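You operate a simulated robot arm through the tools that you are given. There is no shell and no other tool.

The job below is to be done with a simulated robot arm. You get a single attempt, and the scene is never put back.

## Task
Tare the empty black pot and fill it with about 400 g of soil.
Fine: leave it on the filler's plate and swing the spout aside again. Where these are worked on the way, their far stop is far enough and under half their travel is too little: filler spout.

Only the result counts: the job must be done as asked and must still hold three seconds after the hand-in. Knocking over, shifting, dropping, spilling or breaking anything else fails it.

## Robot
A 6-joint arm with a two-finger gripper, fixed in place. Base frame: the origin is on the floor under the middle of its stand, x ahead of it, y to its left, z up; the work surface is at about z = 76. Readings come in cm, rad, newtons and seconds.
With the tool pointing down near the work surface it reaches from about 30 to 68 cm from the base axis. Its first joint turns from -1.152 to 1.152 rad. Payload 2.45 kg.
The tool frame sits at the grasp point between the pads (the TCP): z along the fingers, y along the line on which they close. The tips reach 3 cm beyond it. The gripper opens to 10.6 cm; its body begins 7.9 cm behind the TCP.
Orientation is that of the tool frame in the base frame, as a unit quaternion [w, x, y, z]. With the fingers straight down and closing along the base's y, the tool's x points along the base's -x, its y along +y and its z along -z.

## Interface
- The arm moves only by the tool arm_command. Its argument "deltas" is a list of rows, each a list of 2 entries, a list of its own where there are three numbers: the shift along the tool's x, y, z in units of 100 mm (1.0 is 100 mm), then the turn, a rotation vector about the tool's x, y, z in units of 45 degrees (1.0 is 45 degrees). In form: [[[tx, ty, tz], [rx, ry, rz]], ...]. A call has 1 to 20 rows; each row is the pose to reach, as a shift and turn from the pose commanded when the call began, along the tool's axes at that moment. "claw" is the finger opening in mm, from 0 to 106, set as the call begins (left out, the last holds). A call with a number of a shift or a turn outside -1 to 1 is refused whole. Each row takes 0.2 s and may step no farther than 5 cm and 0.15 rad from the row before; otherwise, or with a gripper value out of range, the whole call is refused. Where a pose cannot be reached the arm comes as near as it can. A force on the tool above 70 N (or 10 N above the force at the start of the call, whichever is more), or a blocked arm, ends the call early, and 0.2 s more pass. Each finger travels about 15.3 cm/s and halts on what it meets, pressing with about 34 N; the grip force reading is that of the motor and also rises with nothing between the fingers. The clock runs only during rows and for 0.2 s after the last one: add rows that repeat a pose to give the fingers time. The reply holds the time, the measured pose of the TCP, the force on the tool along the base axes, the opening and the grip force, in the units named above and with some noise, with the torque about the TCP (base axes, N m) and any sound that the robot's microphone picked up.
- Cameras (640 x 400 px; columns grow to the right, rows downward): "scene" is fixed at [7.07, 43.45, 142.29]; the picture's right is [-0.54, -0.84, 0.00], its down [-0.37, 0.24, -0.90] and it looks along [0.75, -0.49, -0.44] (base axes); focal length 258 px, centre (320, 200). "wrist" rides on the gripper at [7.6, -0.2, -10.6] in the tool frame; the picture's right is [0.02, 1.00, 0.00], its down [-0.78, 0.02, -0.62] and it looks along [-0.62, 0.01, 0.78] (tool axes); focal length 247 px, centre (320, 200). There is no depth. A picture from a camera that has moved, and an enlarged one, comes with that camera's place and axes in the base frame and with its lens. The place of the scene camera against the robot may be out by one fixed shift of up to 1.8 cm in any direction.
- camera(camera): a new picture of that camera. The clock stands still meanwhile.
- zoom(camera, box): a new picture of the part [left, top, right, bottom] of that camera's present view, enlarged. The clock stands still meanwhile.
- close_job(): hands the job in; it is judged then, once.

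Nothing tells you positions but the pictures and the camera data. Unless the task says otherwise, let go and move clear before handing in.

The tools are called after "Call:" as name(argument=value, ...) on one line, values as JSON. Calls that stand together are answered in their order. arm_command: Moves the arm, as the interface text tells. Its arguments: {"type":"object","properties":{"deltas":{"type":"array"},"claw":{"type":"number"}},"required":["deltas"]} The other tools are called the same way: camera (camera) takes a picture; zoom (camera, box) takes an enlarged picture of a part of a camera's view; close_job () hands the job in.

At the start:

```text
time: 0.0
position: [31.24, 5.25, 129.25]
tool_rot: [0.0, -0.001, 1.0, 0.0]
wrist_force: [0.0, 0.5, 0.7]
moment: [-0.02, -0.01, 0.02]
finger_gap: 10.59
finger_force: 0.0
```

scene: 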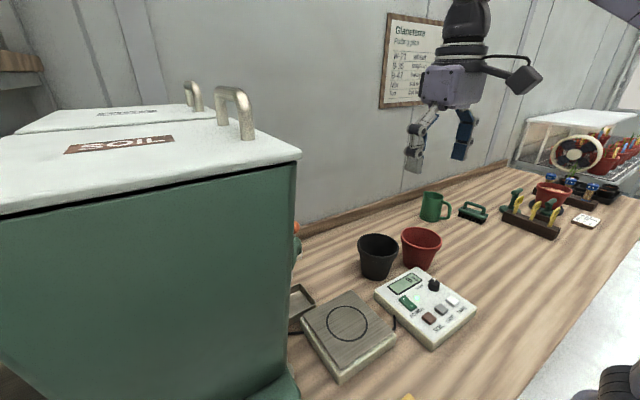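
wrist: 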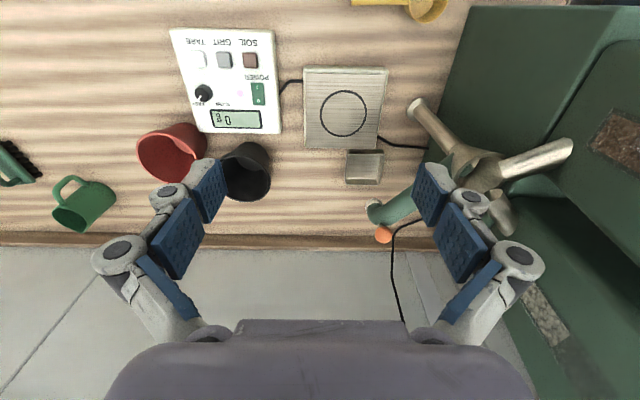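

I see a soil filler (green bins with lids), a scale plate, a control box with POWER, SOIL, GRIT, TARE buttons and a knob, and a black pot and a red pot nearby. I'll take a closer look at the views before moving.

Call:
zoom(camera="wrist", box=[160, 10, 320, 150])

Call:
zoom(camera="wrist", box=[300, 50, 620, 250])

Call:
zoom(camera="scene", box=[280, 200, 500, 390])

Call:
zoom(camera="scene", box=[370, 0, 520, 120])

```text
2.86 times, centred on (240, 80) of wrist
camera zoom: at [23.52, 4.93, 139.87], right [-0.02, 1.0, 0.0], down [0.78, 0.02, 0.62], along [0.62, 0.01, -0.78], focal length 706 px, centre (549, 543)
```

zoom: 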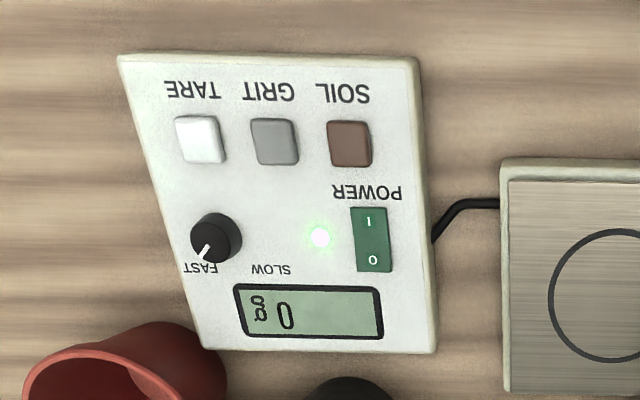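

```text
2.00 times, centred on (460, 150) of wrist
camera zoom: at [23.52, 4.93, 139.87], right [-0.02, 1.0, 0.0], down [0.78, 0.02, 0.62], along [0.62, 0.01, -0.78], focal length 494 px, centre (40, 300)
```

zoom: 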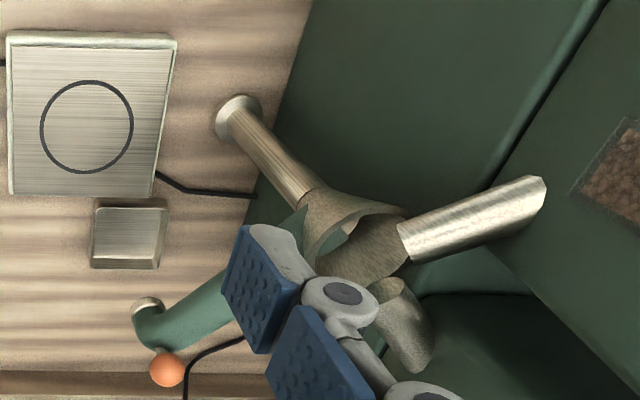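

```text
2.11 times, centred on (390, 295) of scene
camera zoom: at [7.07, 43.45, 142.29], right [-0.54, -0.84, 0.0], down [-0.37, 0.24, -0.9], along [0.75, -0.49, -0.44], focal length 544 px, centre (173, 0)
```

zoom: 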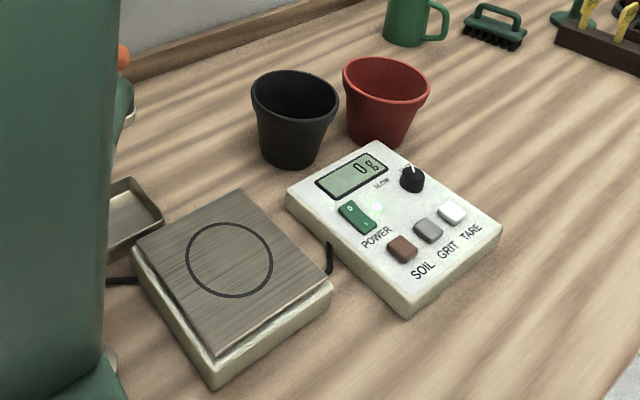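

```text
3.33 times, centred on (445, 60) of scene
camera zoom: at [7.07, 43.45, 142.29], right [-0.54, -0.84, 0.0], down [-0.37, 0.24, -0.9], along [0.75, -0.49, -0.44], focal length 862 px, centre (-97, 667)
```

zoom: 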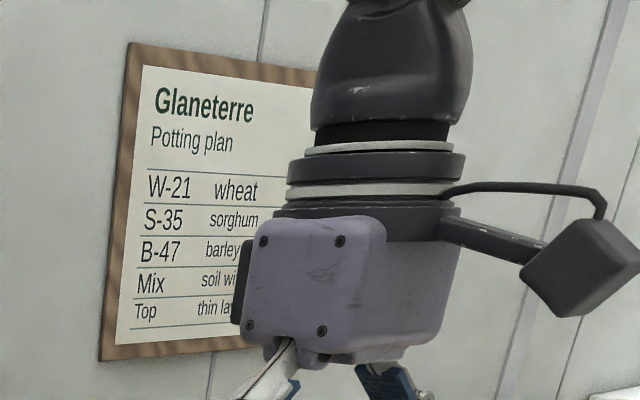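

The plate looks to be near (44, 10.7, 80), with the black pot near (57, -13.5). The spout mouth, with its orange knob on top, is swung away near (57.5, 17.5, 97–107). I'll move the wrist camera closer to the pot and the control box to measure them.

Call:
arm_command(deltas=[[[-0.1, -0.25, 0.2], [0, 0, 0]], [[-0.2, -0.5, 0.4], [0, 0, 0]], [[-0.3, -0.75, 0.6], [0, 0, 0]], [[-0.4, -1.0, 0.8], [0, 0, 0]], [[-0.4, -1.0, 0.8], [0, 0, 0]]], claw=106)

```text
time: 1.2
position: [35.28, -4.81, 121.18]
tool_rot: [0.0, 0.0, 1.0, 0.0]
wrist_force: [-0.1, -0.5, 0.6]
moment: [0.0, 0.03, 0.01]
finger_gap: 10.6
finger_force: 0.0
```

The arm is at (35.3, -4.8, 121) and clear of everything. I'll take both pictures.

Call:
camera(camera="wrist")

Call:
camera(camera="scene")

Call:
zoom(camera="scene", box=[280, 200, 400, 275])

```text
taken
camera wrist: at [27.57, -5.08, 131.78], right [-0.02, 1.0, 0.0], down [0.78, 0.02, 0.62], along [0.62, 0.01, -0.78], focal length 247 px, centre (320, 200)
```

wrist: 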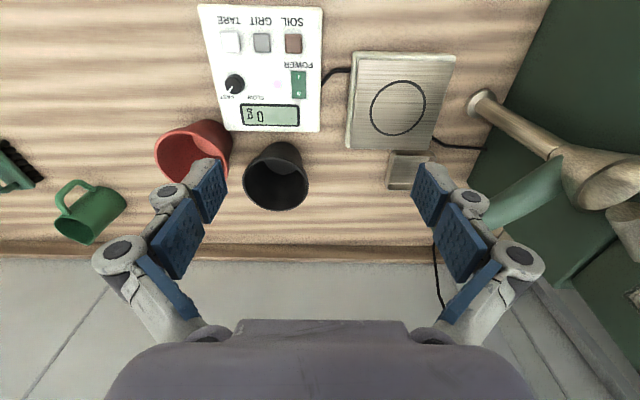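

```text
taken
```

scene: 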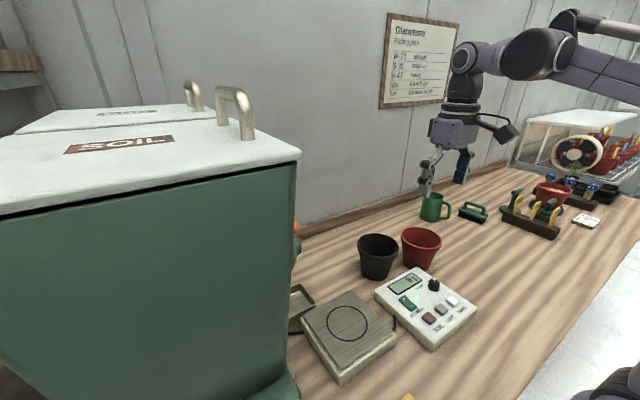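

```text
5.33 times, centred on (340, 238) of scene
camera zoom: at [7.07, 43.45, 142.29], right [-0.54, -0.84, 0.0], down [-0.37, 0.24, -0.9], along [0.75, -0.49, -0.44], focal length 1379 px, centre (213, 0)
```

zoom: 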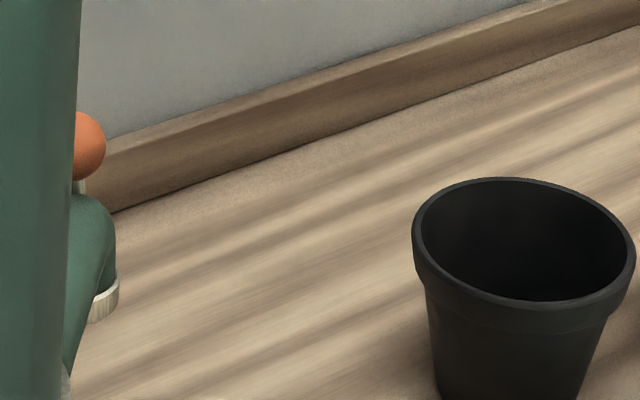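

The black pot now shows clearly between the fingers. I'll enlarge the pot, the control box and the plate in the wrist view.

Call:
zoom(camera="wrist", box=[210, 120, 338, 200])

Call:
zoom(camera="wrist", box=[330, 40, 490, 200])

Call:
zoom(camera="wrist", box=[180, 0, 340, 140])

Call:
zoom(camera="scene", box=[340, 220, 450, 290])

```text
5.00 times, centred on (274, 160) of wrist
camera zoom: at [27.57, -5.08, 131.78], right [-0.02, 1.0, 0.0], down [0.78, 0.02, 0.62], along [0.62, 0.01, -0.78], focal length 1235 px, centre (550, 400)
```

zoom: 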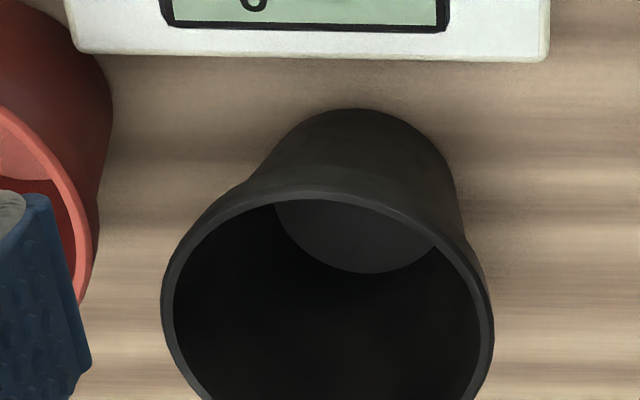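

```text
2.50 times, centred on (410, 120) of wrist
camera zoom: at [27.57, -5.08, 131.78], right [-0.02, 1.0, 0.0], down [0.78, 0.02, 0.62], along [0.62, 0.01, -0.78], focal length 617 px, centre (95, 400)
```

zoom: 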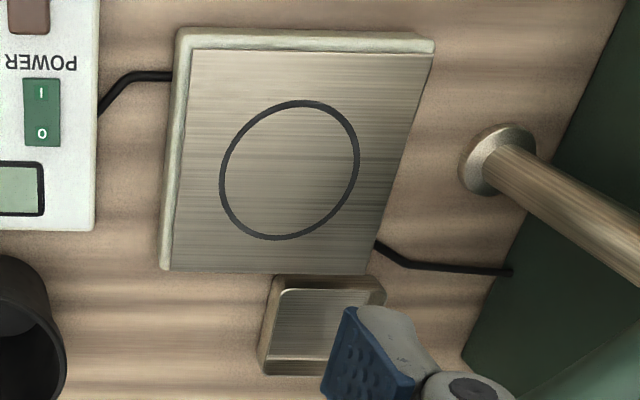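

```text
2.86 times, centred on (260, 70) of wrist
camera zoom: at [27.57, -5.08, 131.78], right [-0.02, 1.0, 0.0], down [0.78, 0.02, 0.62], along [0.62, 0.01, -0.78], focal length 706 px, centre (491, 571)
```

zoom: 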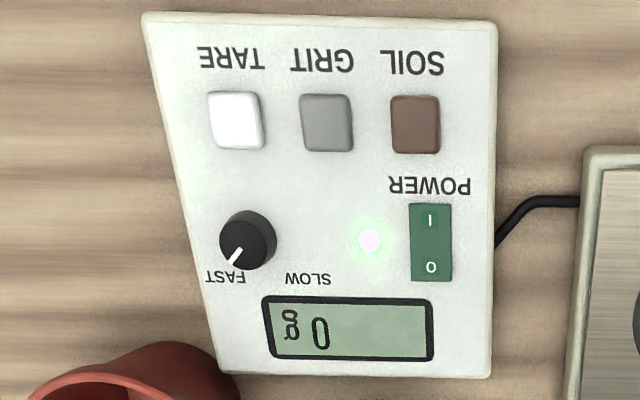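

```text
5.71 times, centred on (395, 255) of scene
camera zoom: at [7.07, 43.45, 142.29], right [-0.54, -0.84, 0.0], down [-0.37, 0.24, -0.9], along [0.75, -0.49, -0.44], focal length 1477 px, centre (-109, -114)
```

zoom: 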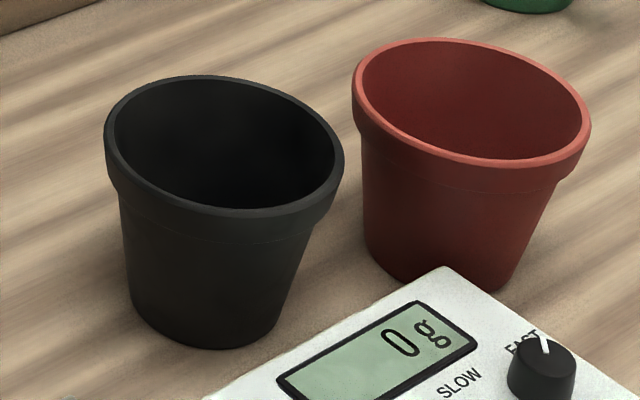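

The pot appears to be about 14 cm across the rim and 12.4 cm tall, centred near (57.9, -14.1) with its rim near z = 88.4. That's too wide to straddle, so I'll grip its rim wall. I'll move closer first, to measure it with the wrist camera alone.

Call:
arm_command(deltas=[[[-0.17, -0.23, 0.23], [0, 0, 0]], [[-0.34, -0.46, 0.46], [0, 0, 0]], [[-0.5, -0.7, 0.7], [0, 0, 0]], [[-0.67, -0.93, 0.92], [0, 0, 0]], [[-0.67, -0.93, 0.92], [0, 0, 0]]])

Call:
camera(camera="wrist")

Call:
zoom(camera="wrist", box=[240, 120, 400, 240])

```text
time: 2.4
position: [41.85, -14.21, 112.09]
tool_rot: [0.0, 0.0, 1.0, 0.0]
wrist_force: [-0.2, -0.5, 0.5]
moment: [-0.01, -0.01, 0.03]
finger_gap: 10.61
finger_force: 0.0
```

```text
taken
camera wrist: at [34.25, -14.4, 122.65], right [-0.02, 1.0, 0.0], down [0.78, 0.02, 0.62], along [0.62, 0.01, -0.78], focal length 247 px, centre (320, 200)
```

wrist: 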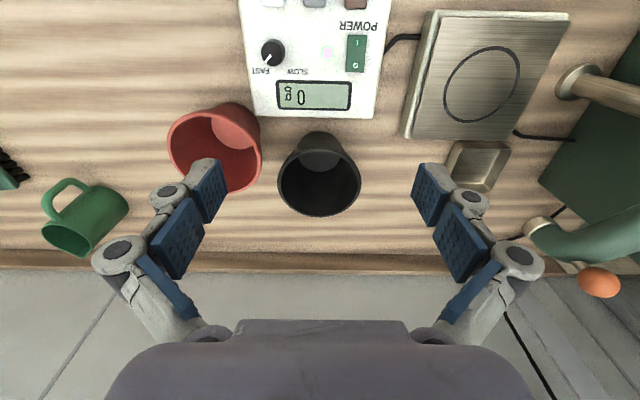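

```text
3.33 times, centred on (320, 180) of wrist
camera zoom: at [34.25, -14.4, 122.65], right [-0.02, 1.0, 0.0], down [0.78, 0.02, 0.62], along [0.62, 0.01, -0.78], focal length 823 px, centre (320, 267)
```

zoom: 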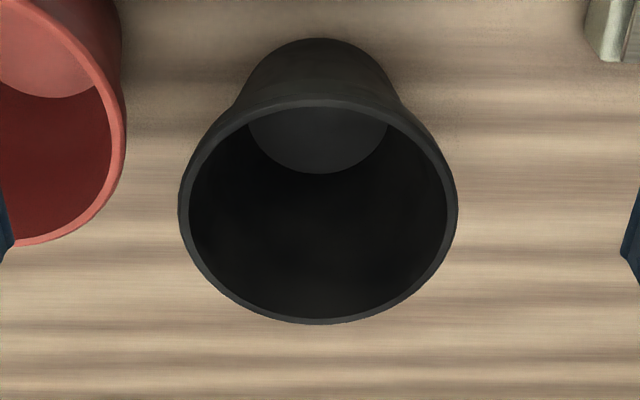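

The pot's rim outer radius is 7.0, its inner radius is 6.5 and its wall slopes about 10.8°. The centre is (58.5, -14.1) and the rim is at z = 88.5. I'll turn the gripper 90° so it closes along x, then grip the wall nearest the robot.

Call:
arm_command(deltas=[[[0, 0, 0], [0, 0, -0.167]], [[0, 0, 0], [0, 0, -0.333]], [[0, 0, 0], [0, 0, -0.5]], [[0, 0, 0], [0, 0, -0.667]], [[0, 0, 0], [0, 0, -0.833]], [[0, 0, 0], [0, 0, -1.0]], [[0, 0, 0], [0, 0, -1.0]]], claw=60)

```text
time: 4.0
position: [41.95, -14.12, 112.18]
tool_rot: [0.0, -0.384, 0.923, 0.0]
wrist_force: [0.1, -0.3, 0.2]
moment: [0.0, 0.0, 0.03]
finger_gap: 6.0
finger_force: 0.0
```

The turn is going the right way. I'll finish the second 45°.

Call:
arm_command(deltas=[[[0, 0, 0], [0, 0, -0.167]], [[0, 0, 0], [0, 0, -0.333]], [[0, 0, 0], [0, 0, -0.5]], [[0, 0, 0], [0, 0, -0.667]], [[0, 0, 0], [0, 0, -0.833]], [[0, 0, 0], [0, 0, -1.0]], [[0, 0, 0], [0, 0, -1.0]]])

Call:
camera(camera="wrist")

Call:
camera(camera="scene")

```text
time: 5.6
position: [41.82, -14.15, 112.06]
tool_rot: [0.0, 0.707, -0.707, -0.001]
wrist_force: [0.6, 0.3, 0.5]
moment: [0.03, -0.01, -0.01]
finger_gap: 6.0
finger_force: 0.2
```

```text
taken
camera wrist: at [42.04, -21.87, 122.68], right [-1.0, -0.02, 0.0], down [-0.02, 0.78, 0.62], along [-0.01, 0.62, -0.78], focal length 247 px, centre (320, 200)
```

wrist: 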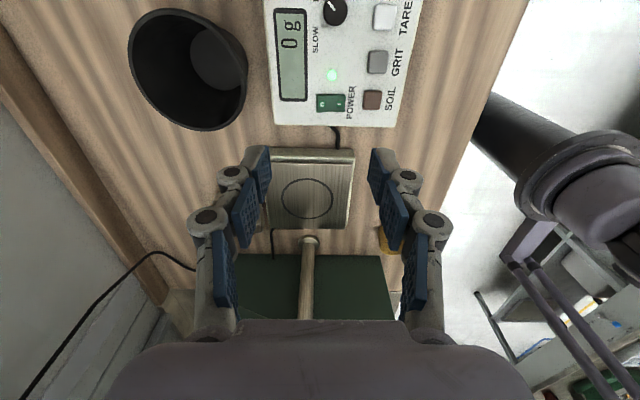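

```text
taken
```

scene: 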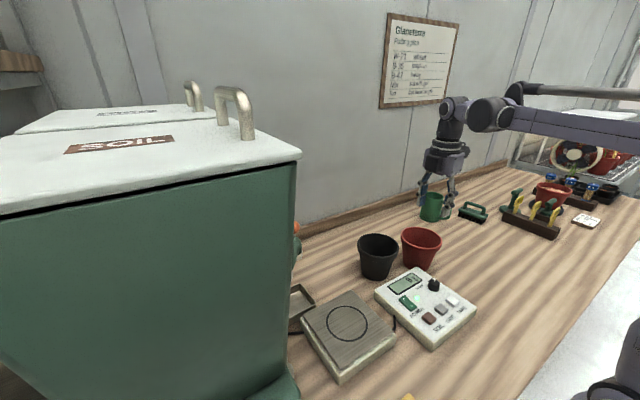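

From this side the pot centre measures (58.3, -14.1), which agrees, and the plate centre is near (43.8, 10.7) with its top at about z = 81.3. I'll now tilt about 10.8° to match the wall and come in above the near rim.

Call:
arm_command(deltas=[[[0, -0.17, 0.2], [0.06, 0, 0]], [[0, -0.34, 0.4], [0.12, 0, 0]], [[0, -0.51, 0.6], [0.18, 0, 0]], [[0, -0.687, 0.8], [0.24, 0, 0]], [[0, -0.687, 0.8], [0.24, 0, 0]]])

Call:
camera(camera="wrist")

```text
time: 6.8
position: [48.75, -14.07, 104.11]
tool_rot: [0.066, -0.704, 0.704, -0.067]
wrist_force: [-0.2, -0.3, -0.3]
moment: [0.02, 0.01, 0.02]
finger_gap: 5.99
finger_force: 0.0
```

```text
taken
camera wrist: at [46.87, -21.85, 114.52], right [-0.98, -0.02, -0.19], down [-0.13, 0.78, 0.61], along [0.13, 0.62, -0.77], focal length 247 px, centre (320, 200)
```

wrist: 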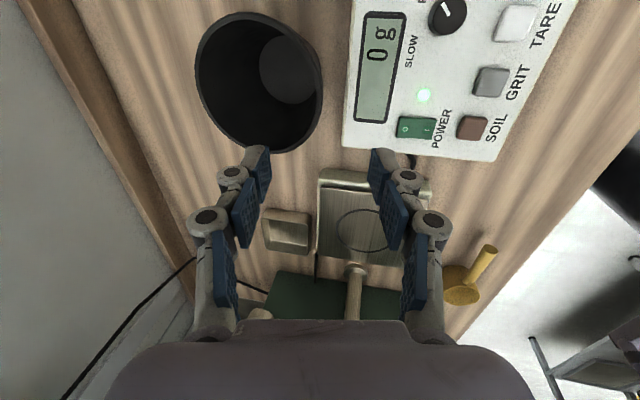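

The wall lines up with the fingers' path (near column 322, row 90). I'll go down along the tool axis partway and check.

Call:
arm_command(deltas=[[[0, 0, 0.25], [0, 0, 0]], [[0, 0, 0.5], [0, 0, 0]], [[0, 0, 0.75], [0, 0, 0]], [[0, 0, 1.0], [0, 0, 0]], [[0, 0, 1.0], [0, 0, 0]]])

Call:
camera(camera="wrist")

Call:
zoom(camera="scene", box=[340, 180, 460, 290])

```text
time: 8.0
position: [50.63, -14.17, 94.39]
tool_rot: [0.066, -0.704, 0.704, -0.066]
wrist_force: [0.2, 0.4, 0.3]
moment: [-0.02, 0.0, -0.01]
finger_gap: 5.98
finger_force: 0.0
```

```text
taken
camera wrist: at [48.71, -21.94, 104.7], right [-0.98, -0.02, -0.19], down [-0.13, 0.78, 0.61], along [0.13, 0.62, -0.77], focal length 247 px, centre (320, 200)
```

wrist: 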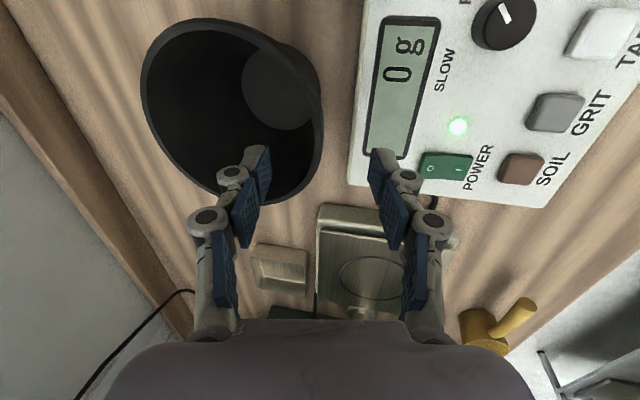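

```text
3.64 times, centred on (400, 235) of scene
camera zoom: at [7.07, 43.45, 142.29], right [-0.54, -0.84, 0.0], down [-0.37, 0.24, -0.9], along [0.75, -0.49, -0.44], focal length 940 px, centre (29, 73)
```

zoom: 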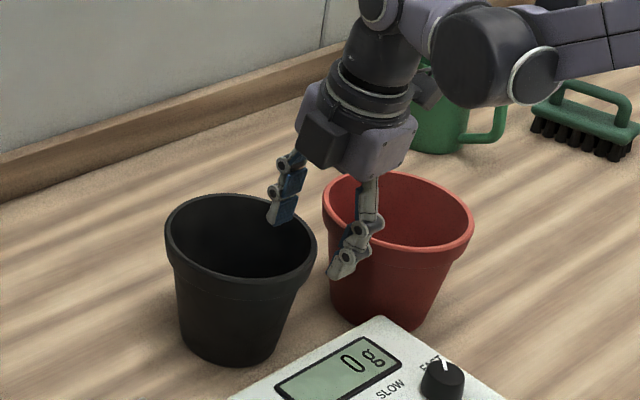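

The fingers straddle the near wall nicely. I'll go down the rest of the way, about 7.6 cm, then close gently and watch the readings.

Call:
arm_command(deltas=[[[0, 0, 0.25], [0, 0, 0]], [[0, 0, 0.5], [0, 0, 0]], [[0, 0, 0.65], [0, 0, 0]], [[0, 0, 0.76], [0, 0, 0]], [[0, 0, 0.76], [0, 0, 0]]])

Call:
camera(camera="wrist")

Call:
zoom(camera="scene", box=[340, 180, 460, 290])

```text
time: 9.2
position: [51.92, -14.07, 86.82]
tool_rot: [-0.067, 0.704, -0.704, 0.067]
wrist_force: [0.9, 0.6, -1.1]
moment: [0.01, 0.04, -0.01]
finger_gap: 5.98
finger_force: 0.1
```

```text
taken
camera wrist: at [50.14, -21.82, 97.21], right [-0.98, -0.02, -0.19], down [-0.13, 0.78, 0.61], along [0.13, 0.62, -0.77], focal length 247 px, centre (320, 200)
```

wrist: 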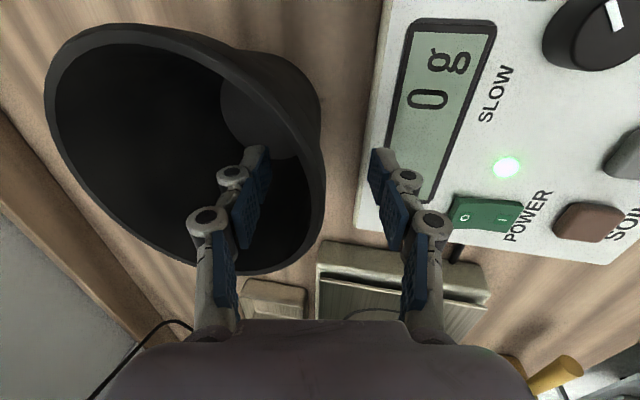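

```text
3.64 times, centred on (400, 235) of scene
camera zoom: at [7.07, 43.45, 142.29], right [-0.54, -0.84, 0.0], down [-0.37, 0.24, -0.9], along [0.75, -0.49, -0.44], focal length 940 px, centre (29, 73)
```

zoom: 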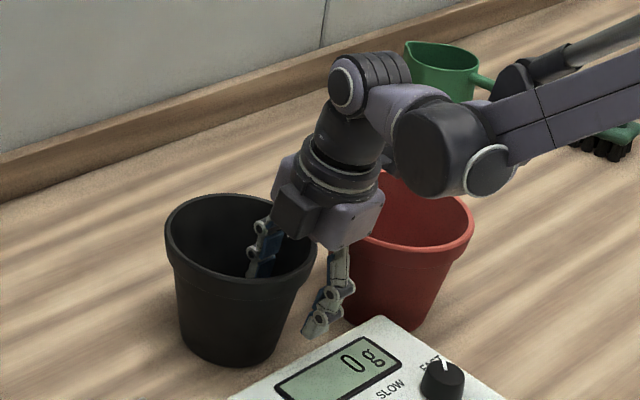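

One finger is inside the pot and the other is outside, with the wall near the middle between them. I'll close on it now.

Call:
arm_command(deltas=[[[0, 0, 0], [0, 0, 0]], [[0, 0, 0], [0, 0, 0]], [[0, 0, 0], [0, 0, 0]], [[0, 0, 0], [0, 0, 0]], [[0, 0, 0], [0, 0, 0]]], claw=0)

Call:
camera(camera="wrist")

Call:
zoom(camera="scene", box=[340, 180, 460, 290])

```text
time: 10.4
position: [51.96, -14.08, 86.89]
tool_rot: [-0.066, 0.704, -0.704, 0.066]
wrist_force: [-1.3, 0.6, 1.5]
moment: [0.08, 0.05, 0.0]
finger_gap: 0.6
finger_force: 33.9
```

```text
taken
camera wrist: at [50.13, -21.83, 97.23], right [-0.98, -0.02, -0.19], down [-0.13, 0.78, 0.61], along [0.13, 0.62, -0.77], focal length 247 px, centre (320, 200)
```

wrist: 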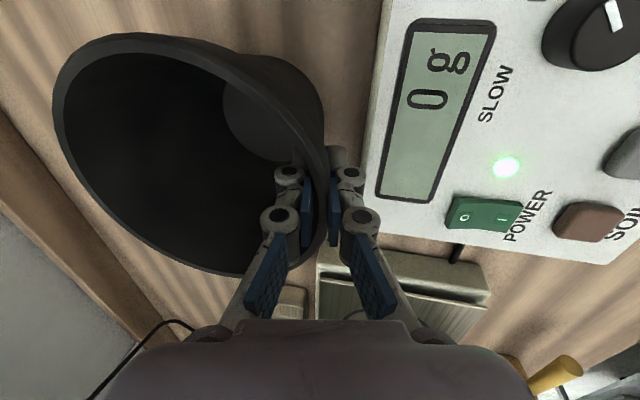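

```text
3.64 times, centred on (400, 235) of scene
camera zoom: at [7.06, 43.46, 142.29], right [-0.54, -0.84, 0.0], down [-0.37, 0.24, -0.9], along [0.75, -0.49, -0.44], focal length 940 px, centre (29, 73)
```

zoom: 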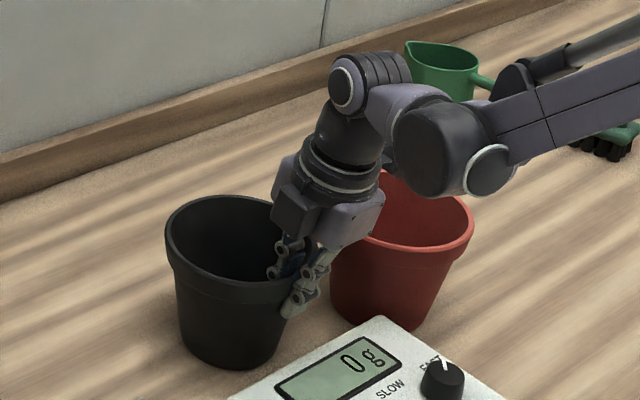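

The grip holds on a 0.6 cm wall at 34 N. I'll lift the pot straight up about 10 cm.

Call:
arm_command(deltas=[[[0, -0.019, -0.098], [0, 0, 0]], [[0, -0.056, -0.295], [0, 0, 0]], [[0, -0.094, -0.491], [0, 0, 0]], [[0, -0.14, -0.737], [0, 0, 0]], [[0, -0.187, -0.982], [0, 0, 0]], [[0, -0.187, -0.982], [0, 0, 0]]])

Call:
camera(camera="wrist")

Call:
camera(camera="scene")

```text
time: 11.8
position: [52.05, -14.21, 96.84]
tool_rot: [0.067, -0.704, 0.704, -0.067]
wrist_force: [0.0, 0.4, -0.1]
moment: [0.0, 0.0, 0.02]
finger_gap: 0.61
finger_force: 33.5
```

```text
taken
camera wrist: at [50.11, -21.93, 107.25], right [-0.98, -0.02, -0.19], down [-0.13, 0.78, 0.61], along [0.13, 0.62, -0.77], focal length 247 px, centre (320, 200)
```

wrist: 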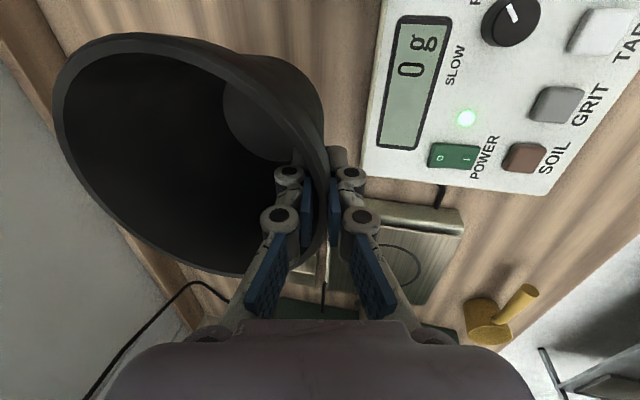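

```text
taken
```

scene: 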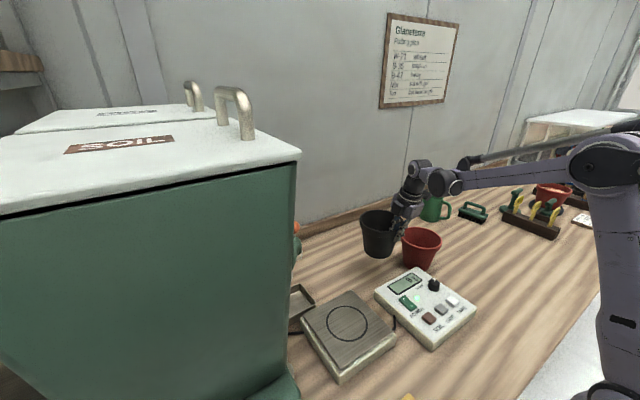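

The pot is in hand and hanging steady. I'll carry it level toward the plate in three steps, with its base at about z = 86, clear of the box and plate.

Call:
arm_command(deltas=[[[-0.2, 0.115, -0.022], [0, 0, 0]], [[-0.41, 0.237, -0.045], [0, 0, 0]], [[-0.62, 0.356, -0.068], [0, 0, 0]], [[-0.827, 0.474, -0.09], [0, 0, 0]], [[-0.827, 0.474, -0.09], [0, 0, 0]]])

Call:
arm_command(deltas=[[[-0.2, 0.115, -0.022], [0, 0, 0]], [[-0.41, 0.237, -0.045], [0, 0, 0]], [[-0.62, 0.356, -0.068], [0, 0, 0]], [[-0.827, 0.474, -0.09], [0, 0, 0]], [[-0.827, 0.474, -0.09], [0, 0, 0]]])

Call:
camera(camera="scene")

Call:
camera(camera="wrist")

```text
time: 13.0
position: [47.05, -5.8, 96.85]
tool_rot: [0.066, -0.704, 0.704, -0.066]
wrist_force: [0.0, -0.4, -1.6]
moment: [0.02, 0.02, -0.03]
finger_gap: 0.61
finger_force: 33.4
```

```text
time: 14.2
position: [42.33, 2.44, 96.65]
tool_rot: [0.067, -0.704, 0.704, -0.067]
wrist_force: [-0.1, -0.5, -0.2]
moment: [0.0, 0.06, -0.04]
finger_gap: 0.58
finger_force: 34.1
```

```text
taken
```

scene: 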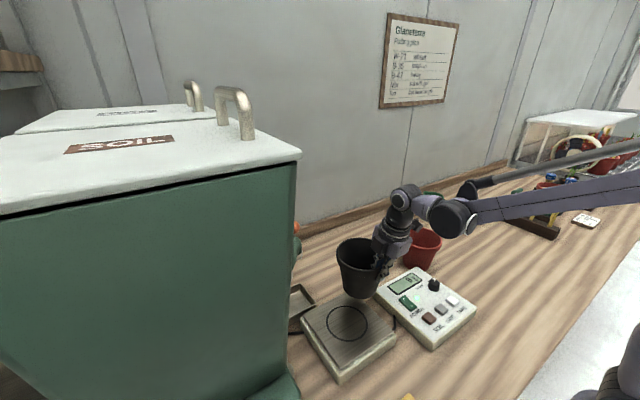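

```text
taken
camera wrist: at [40.51, -5.33, 107.13], right [-0.98, -0.02, -0.19], down [-0.13, 0.78, 0.61], along [0.13, 0.62, -0.77], focal length 247 px, centre (320, 200)
```

wrist: 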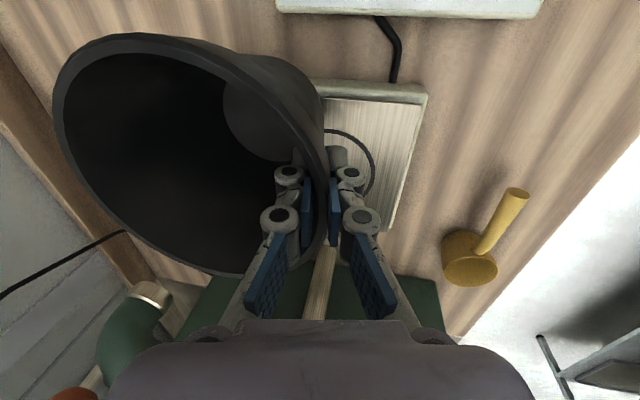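

The pot is now close to the plate. I'll do the last lateral step to bring it over the ring.

Call:
arm_command(deltas=[[[-0.2, 0.12, -0.023], [0, 0, 0]], [[-0.41, 0.242, -0.046], [0, 0, 0]], [[-0.62, 0.365, -0.07], [0, 0, 0]], [[-0.826, 0.484, -0.092], [0, 0, 0]], [[-0.826, 0.484, -0.092], [0, 0, 0]]])

Call:
camera(camera="scene")

Call:
zoom(camera="scene", box=[280, 210, 440, 390])

Call:
camera(camera="wrist")

```text
time: 15.4
position: [37.48, 10.6, 96.86]
tool_rot: [0.067, -0.703, 0.705, -0.067]
wrist_force: [0.3, 0.7, -0.1]
moment: [-0.01, 0.03, -0.01]
finger_gap: 0.59
finger_force: 34.2
```

```text
taken
```

scene: 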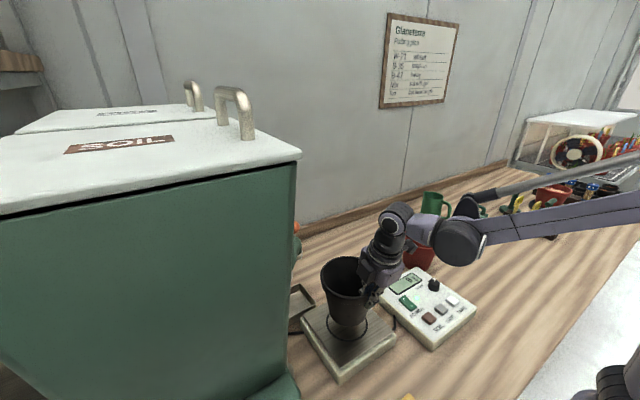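

```text
2.22 times, centred on (360, 300) of scene
camera zoom: at [7.07, 43.46, 142.29], right [-0.54, -0.84, 0.0], down [-0.37, 0.24, -0.9], along [0.75, -0.49, -0.44], focal length 574 px, centre (231, -22)
```

zoom: 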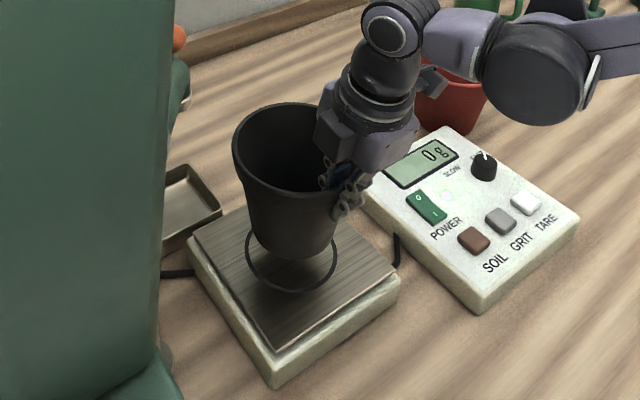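

```text
taken
camera wrist: at [35.6, 2.93, 107.19], right [-0.98, -0.02, -0.19], down [-0.13, 0.78, 0.61], along [0.13, 0.62, -0.77], focal length 247 px, centre (320, 200)
```

wrist: 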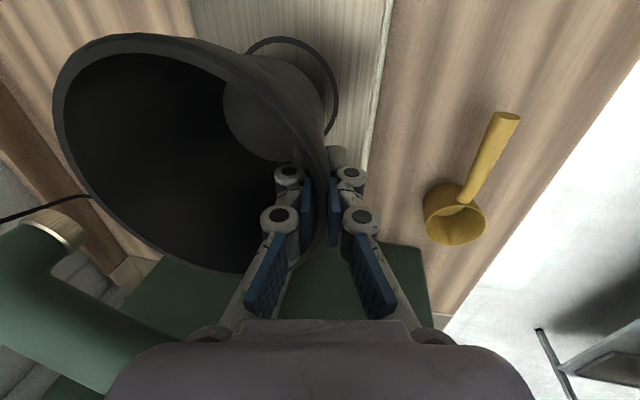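

The pot hangs directly above the ring; its base edges match the predicted positions in both views. I'll lower it most of the way, then finish in small steps.

Call:
arm_command(deltas=[[[0, 0.019, 0.098], [0, 0, 0]], [[0, 0.037, 0.196], [0, 0, 0]], [[0, 0.056, 0.295], [0, 0, 0]], [[0, 0.073, 0.383], [0, 0, 0]], [[0, 0.073, 0.383], [0, 0, 0]]])

Call:
zoom(camera="scene", box=[280, 230, 440, 390])

```text
time: 16.6
position: [37.43, 10.71, 92.98]
tool_rot: [0.067, -0.704, 0.704, -0.066]
wrist_force: [-0.6, 0.6, 0.1]
moment: [0.0, 0.06, -0.02]
finger_gap: 0.62
finger_force: 34.1
```

```text
2.50 times, centred on (360, 310) of scene
camera zoom: at [7.07, 43.45, 142.29], right [-0.54, -0.84, 0.0], down [-0.37, 0.24, -0.9], along [0.75, -0.49, -0.44], focal length 646 px, centre (220, -75)
```

zoom: 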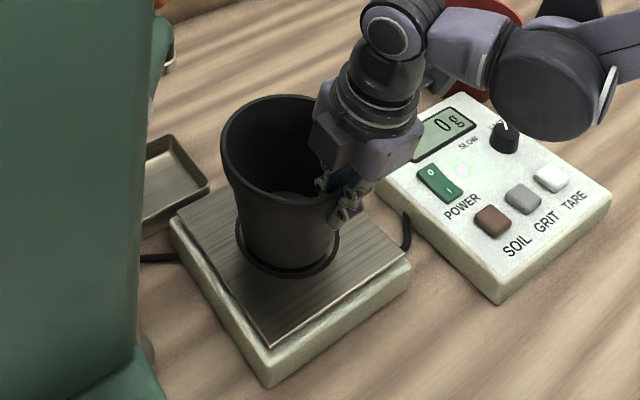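

The base is just above the plate, sits inside the ring, and the display still reads 0 g. I'll lower it in small steps and watch the force and display.

Call:
arm_command(deltas=[[[0, 0.005, 0.025], [0, 0, 0]], [[0, 0.009, 0.049], [0, 0, 0]], [[0, 0.009, 0.049], [0, 0, 0]]])

Call:
zoom(camera="scene", box=[280, 230, 440, 390])

```text
time: 17.4
position: [37.47, 10.84, 92.38]
tool_rot: [0.066, -0.704, 0.704, -0.067]
wrist_force: [-0.6, -0.8, 1.7]
moment: [-0.02, -0.01, 0.02]
finger_gap: 0.65
finger_force: 33.8
```

```text
2.50 times, centred on (360, 310) of scene
camera zoom: at [7.07, 43.45, 142.3], right [-0.54, -0.84, 0.0], down [-0.37, 0.24, -0.9], along [0.75, -0.49, -0.44], focal length 646 px, centre (220, -75)
```

zoom: 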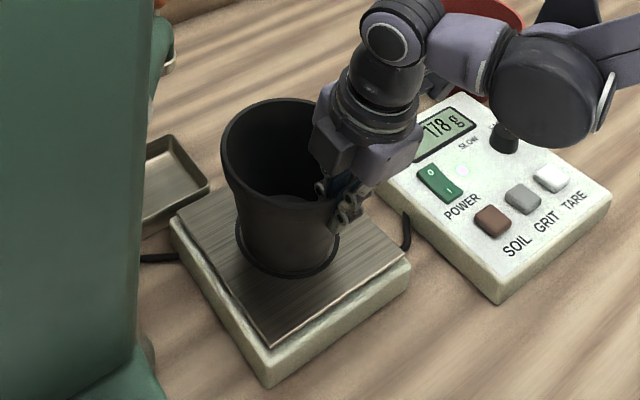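

The display reads 178 g, so the pot is resting on the plate. I'll open the fingers around the wall.

Call:
arm_command(deltas=[[[0, 0, 0], [0, 0, 0]], [[0, 0, 0], [0, 0, 0]], [[0, 0, 0], [0, 0, 0]], [[0, 0, 0], [0, 0, 0]]], claw=50)

Call:
zoom(camera="scene", box=[280, 230, 440, 390])

Call:
camera(camera="wrist")

```text
time: 18.4
position: [37.43, 10.75, 92.44]
tool_rot: [0.067, -0.703, 0.705, -0.066]
wrist_force: [-0.2, -0.4, 0.1]
moment: [0.01, -0.02, -0.02]
finger_gap: 5.02
finger_force: 0.2
```

```text
2.50 times, centred on (360, 310) of scene
camera zoom: at [7.07, 43.45, 142.29], right [-0.54, -0.84, 0.0], down [-0.37, 0.24, -0.9], along [0.75, -0.49, -0.44], focal length 646 px, centre (220, -75)
```

zoom: 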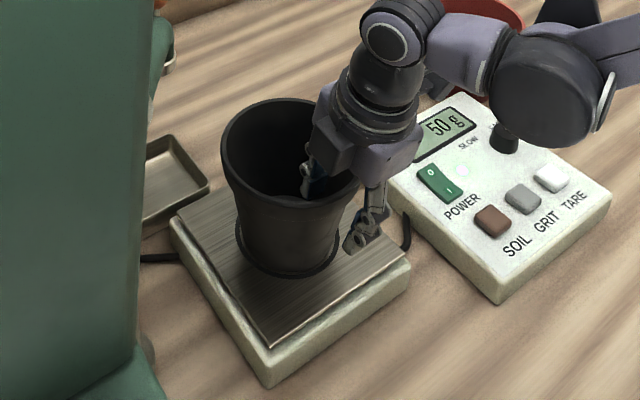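

```text
taken
camera wrist: at [35.59, 2.97, 102.81], right [-0.98, -0.02, -0.19], down [-0.13, 0.78, 0.61], along [0.13, 0.62, -0.77], focal length 247 px, centre (320, 200)
```

wrist: 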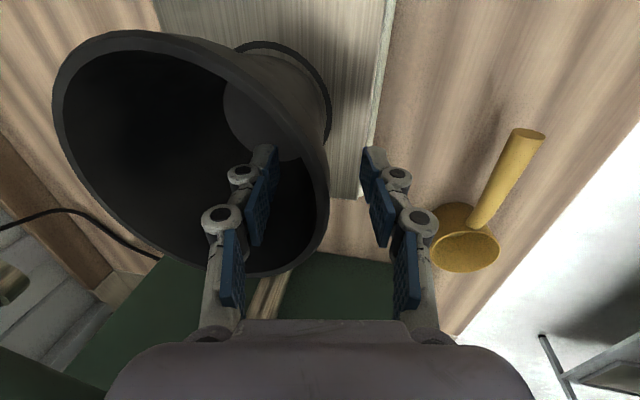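

The pot stands on the plate by itself, inside the ring, with its own weight on the display. I'll withdraw straight back along the tool axis.

Call:
arm_command(deltas=[[[0, 0, -0.1], [0, 0, 0]], [[0, 0, -0.3], [0, 0, 0]], [[0, 0, -0.55], [0, 0, 0]], [[0, 0, -0.8], [0, 0, 0]], [[0, 0, -1.0], [0, 0, 0]], [[0, 0, -1.0], [0, 0, 0]]])

Call:
camera(camera="wrist")

Call:
zoom(camera="scene", box=[280, 210, 480, 390])

```text
time: 19.8
position: [35.49, 10.69, 102.22]
tool_rot: [-0.066, 0.704, -0.704, 0.066]
wrist_force: [-0.3, -0.2, 0.4]
moment: [-0.01, -0.01, 0.03]
finger_gap: 5.01
finger_force: 0.1
```

```text
taken
camera wrist: at [33.74, 2.95, 112.7], right [-0.98, -0.02, -0.19], down [-0.13, 0.78, 0.61], along [0.13, 0.62, -0.77], focal length 247 px, centre (320, 200)
```

wrist: 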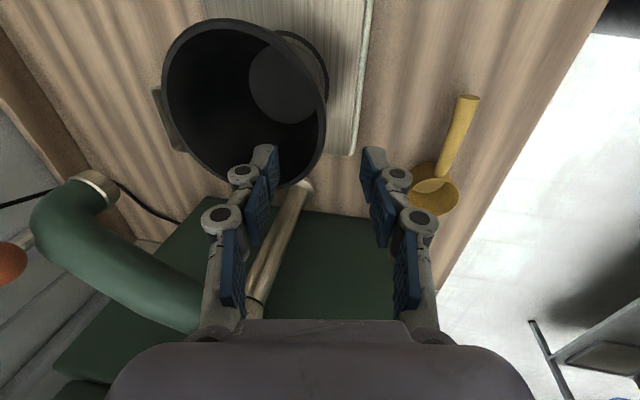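

```text
2.22 times, centred on (380, 300) of scene
camera zoom: at [7.07, 43.45, 142.29], right [-0.54, -0.84, 0.0], down [-0.37, 0.24, -0.9], along [0.75, -0.49, -0.44], focal length 574 px, centre (187, -22)
```

zoom: 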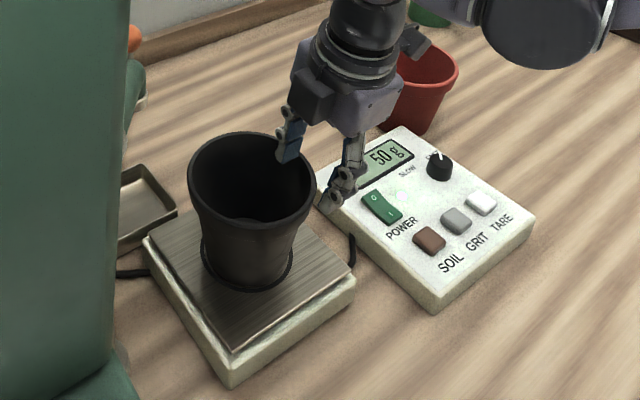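

The pot is standing freely on the plate and the display reads 50 g (I'll confirm that). I'll level the tool, close the fingers and go over to the TARE button.

Call:
arm_command(deltas=[[[0.2, 0.06, -0.011], [-0.06, 0, 0]], [[0.45, 0.12, -0.022], [-0.12, 0, 0]], [[0.7, 0.18, -0.033], [-0.18, 0, 0]], [[1.0, 0.236, -0.045], [-0.24, 0, 0]], [[1.0, 0.236, -0.045], [-0.24, 0, 0]]], claw=0)

Call:
arm_command(deltas=[[[0.25, 0, 0], [0, 0, 0]], [[0.5, 0, 0], [0, 0, 0]], [[0.75, 0, 0], [0, 0, 0]], [[1.0, 0, 0], [0, 0, 0]], [[1.0, 0, 0], [0, 0, 0]]])

Call:
camera(camera="wrist")

Call:
camera(camera="scene")

```text
time: 21.0
position: [33.06, 0.55, 102.2]
tool_rot: [-0.001, -0.707, 0.707, 0.0]
wrist_force: [0.4, -0.3, -0.6]
moment: [0.02, -0.01, -0.02]
finger_gap: 0.01
finger_force: 29.1
```

```text
time: 22.2
position: [33.15, -9.44, 102.22]
tool_rot: [0.0, -0.707, 0.707, 0.0]
wrist_force: [-0.2, -0.5, 0.6]
moment: [-0.01, -0.01, -0.01]
finger_gap: 0.0
finger_force: 28.4
```

```text
taken
camera wrist: at [33.34, -17.1, 112.82], right [-1.0, -0.02, 0.0], down [-0.02, 0.78, 0.62], along [-0.01, 0.62, -0.78], focal length 247 px, centre (320, 200)
```

wrist: 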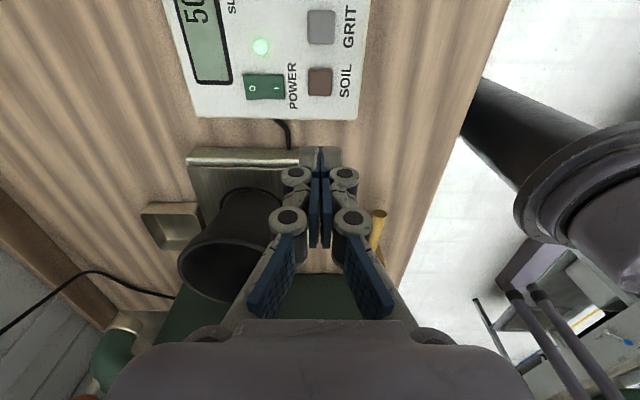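

```text
taken
```

scene: 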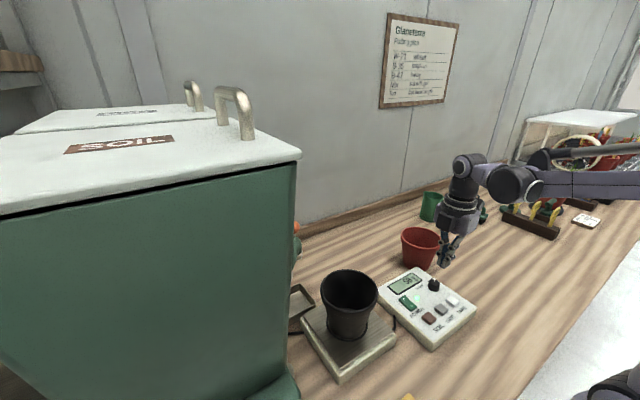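

The buttons are where I expected: SOIL (33.2, -9.8), GRIT (33.2, -15.1) and TARE around (33.2, -20.7). I'll come in above TARE.

Call:
arm_command(deltas=[[[0.3, 0, 0.1], [0, 0, 0]], [[0.6, 0, 0.2], [0, 0, 0]], [[0.85, 0, 0.3], [0, 0, 0]], [[1.0, 0, 0.5], [0, 0, 0]], [[1.0, 0, 0.7], [0, 0, 0]], [[1.0, 0, 0.7], [0, 0, 0]]])

Call:
camera(camera="wrist")

Call:
zoom(camera="scene", box=[370, 200, 490, 350])

```text
time: 23.6
position: [33.1, -19.33, 95.42]
tool_rot: [0.0, 0.708, -0.707, 0.0]
wrist_force: [-0.3, 0.0, 0.0]
moment: [-0.03, -0.04, -0.02]
finger_gap: 0.0
finger_force: 28.9
```

```text
taken
camera wrist: at [33.32, -27.09, 105.83], right [-1.0, -0.02, 0.0], down [-0.02, 0.78, 0.62], along [-0.01, 0.62, -0.78], focal length 247 px, centre (320, 200)
```

wrist: 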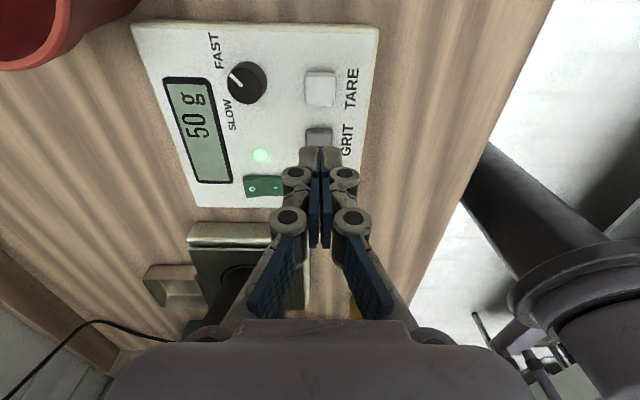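

```text
2.67 times, centred on (430, 275) of scene
camera zoom: at [7.07, 43.45, 142.29], right [-0.54, -0.84, 0.0], down [-0.37, 0.24, -0.9], along [0.75, -0.49, -0.44], focal length 689 px, centre (27, 0)
```

zoom: 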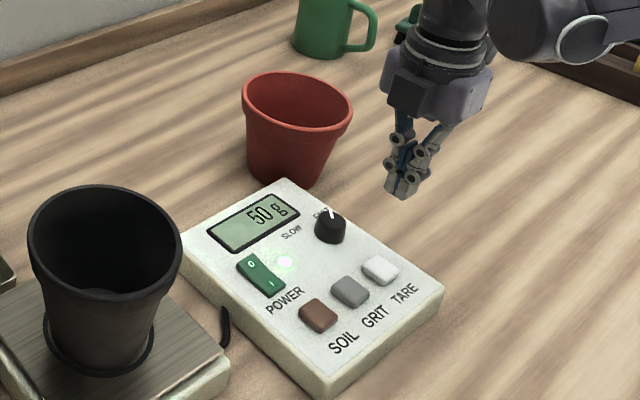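

TARE measures (33.2, -20.7). I'll line up above it and come down to about 2.5 cm over it.

Call:
arm_command(deltas=[[[0.137, 0, 0.2], [0, 0, 0]], [[0.137, 0, 0.5], [0, 0, 0]], [[0.137, 0, 0.8], [0, 0, 0]], [[0.137, 0, 0.94], [0, 0, 0]], [[0.137, 0, 0.94], [0, 0, 0]]])

Call:
camera(camera="wrist")

Call:
zoom(camera="scene", box=[390, 240, 490, 340])

```text
time: 24.8
position: [33.22, -20.71, 85.88]
tool_rot: [-0.001, 0.708, -0.707, 0.0]
wrist_force: [0.7, 0.5, 0.6]
moment: [0.01, -0.01, -0.01]
finger_gap: 0.0
finger_force: 29.0
```

```text
taken
camera wrist: at [33.34, -28.39, 96.41], right [-1.0, -0.02, 0.0], down [-0.02, 0.78, 0.62], along [-0.01, 0.62, -0.78], focal length 247 px, centre (320, 200)
```

wrist: 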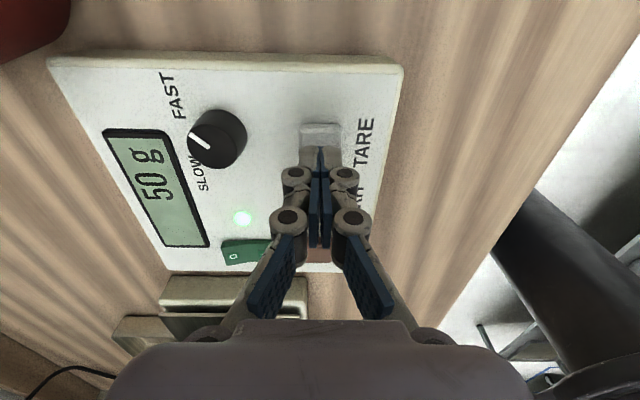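

```text
4.00 times, centred on (440, 290) of scene
camera zoom: at [7.07, 43.46, 142.29], right [-0.54, -0.84, 0.0], down [-0.37, 0.24, -0.9], along [0.75, -0.49, -0.44], focal length 1034 px, centre (-160, -160)
```

zoom: 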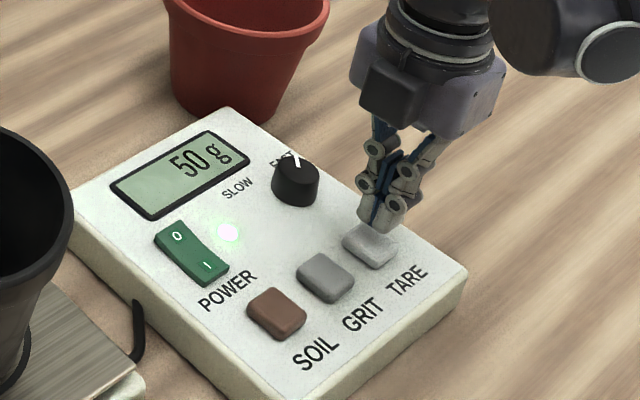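

The fingertip is right over TARE. I'll press down in small steps and watch the force.

Call:
arm_command(deltas=[[[0, 0, 0.05], [0, 0, 0]], [[0, 0, 0.1], [0, 0, 0]], [[0, 0, 0.15], [0, 0, 0]], [[0, 0, 0.18], [0, 0, 0]]])

Call:
zoom(camera="scene", box=[390, 240, 490, 340])

```text
time: 25.8
position: [33.21, -20.74, 84.08]
tool_rot: [0.0, 0.707, -0.707, 0.0]
wrist_force: [-0.3, 0.6, 0.5]
moment: [0.02, 0.02, -0.02]
finger_gap: 0.01
finger_force: 28.2
```

```text
4.00 times, centred on (440, 290) of scene
camera zoom: at [7.07, 43.45, 142.29], right [-0.54, -0.84, 0.0], down [-0.37, 0.24, -0.9], along [0.75, -0.49, -0.44], focal length 1034 px, centre (-160, -160)
```

zoom: 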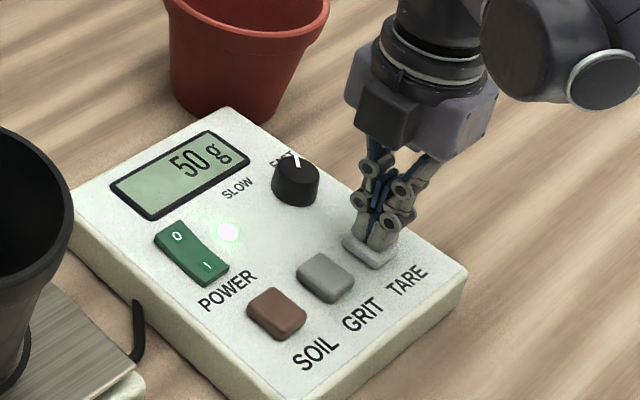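

The tip is just about touching the button and there's no force yet. I'll press slightly further.

Call:
arm_command(deltas=[[[0, 0, 0.02], [0, 0, 0]], [[0, 0, 0.04], [0, 0, 0]], [[0, 0, 0.04], [0, 0, 0]]])

Call:
zoom(camera="scene", box=[390, 240, 490, 340])

```text
time: 26.6
position: [33.12, -20.68, 83.75]
tool_rot: [-0.001, -0.706, 0.708, 0.0]
wrist_force: [-1.0, -0.5, 2.8]
moment: [0.0, 0.02, -0.01]
finger_gap: 0.61
finger_force: 29.1
heard: click
```

```text
4.00 times, centred on (440, 290) of scene
camera zoom: at [7.06, 43.46, 142.29], right [-0.54, -0.84, 0.0], down [-0.37, 0.24, -0.9], along [0.75, -0.49, -0.44], focal length 1034 px, centre (-160, -160)
```

zoom: 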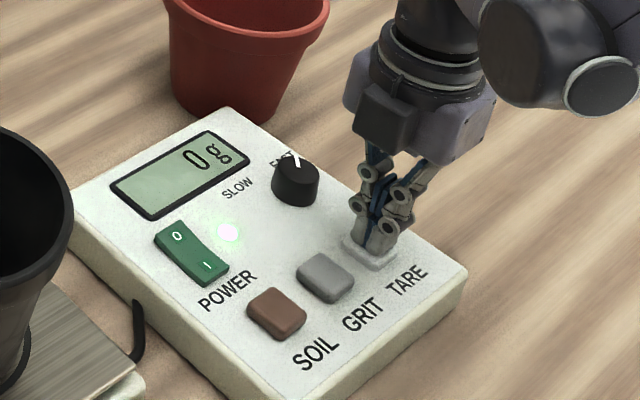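

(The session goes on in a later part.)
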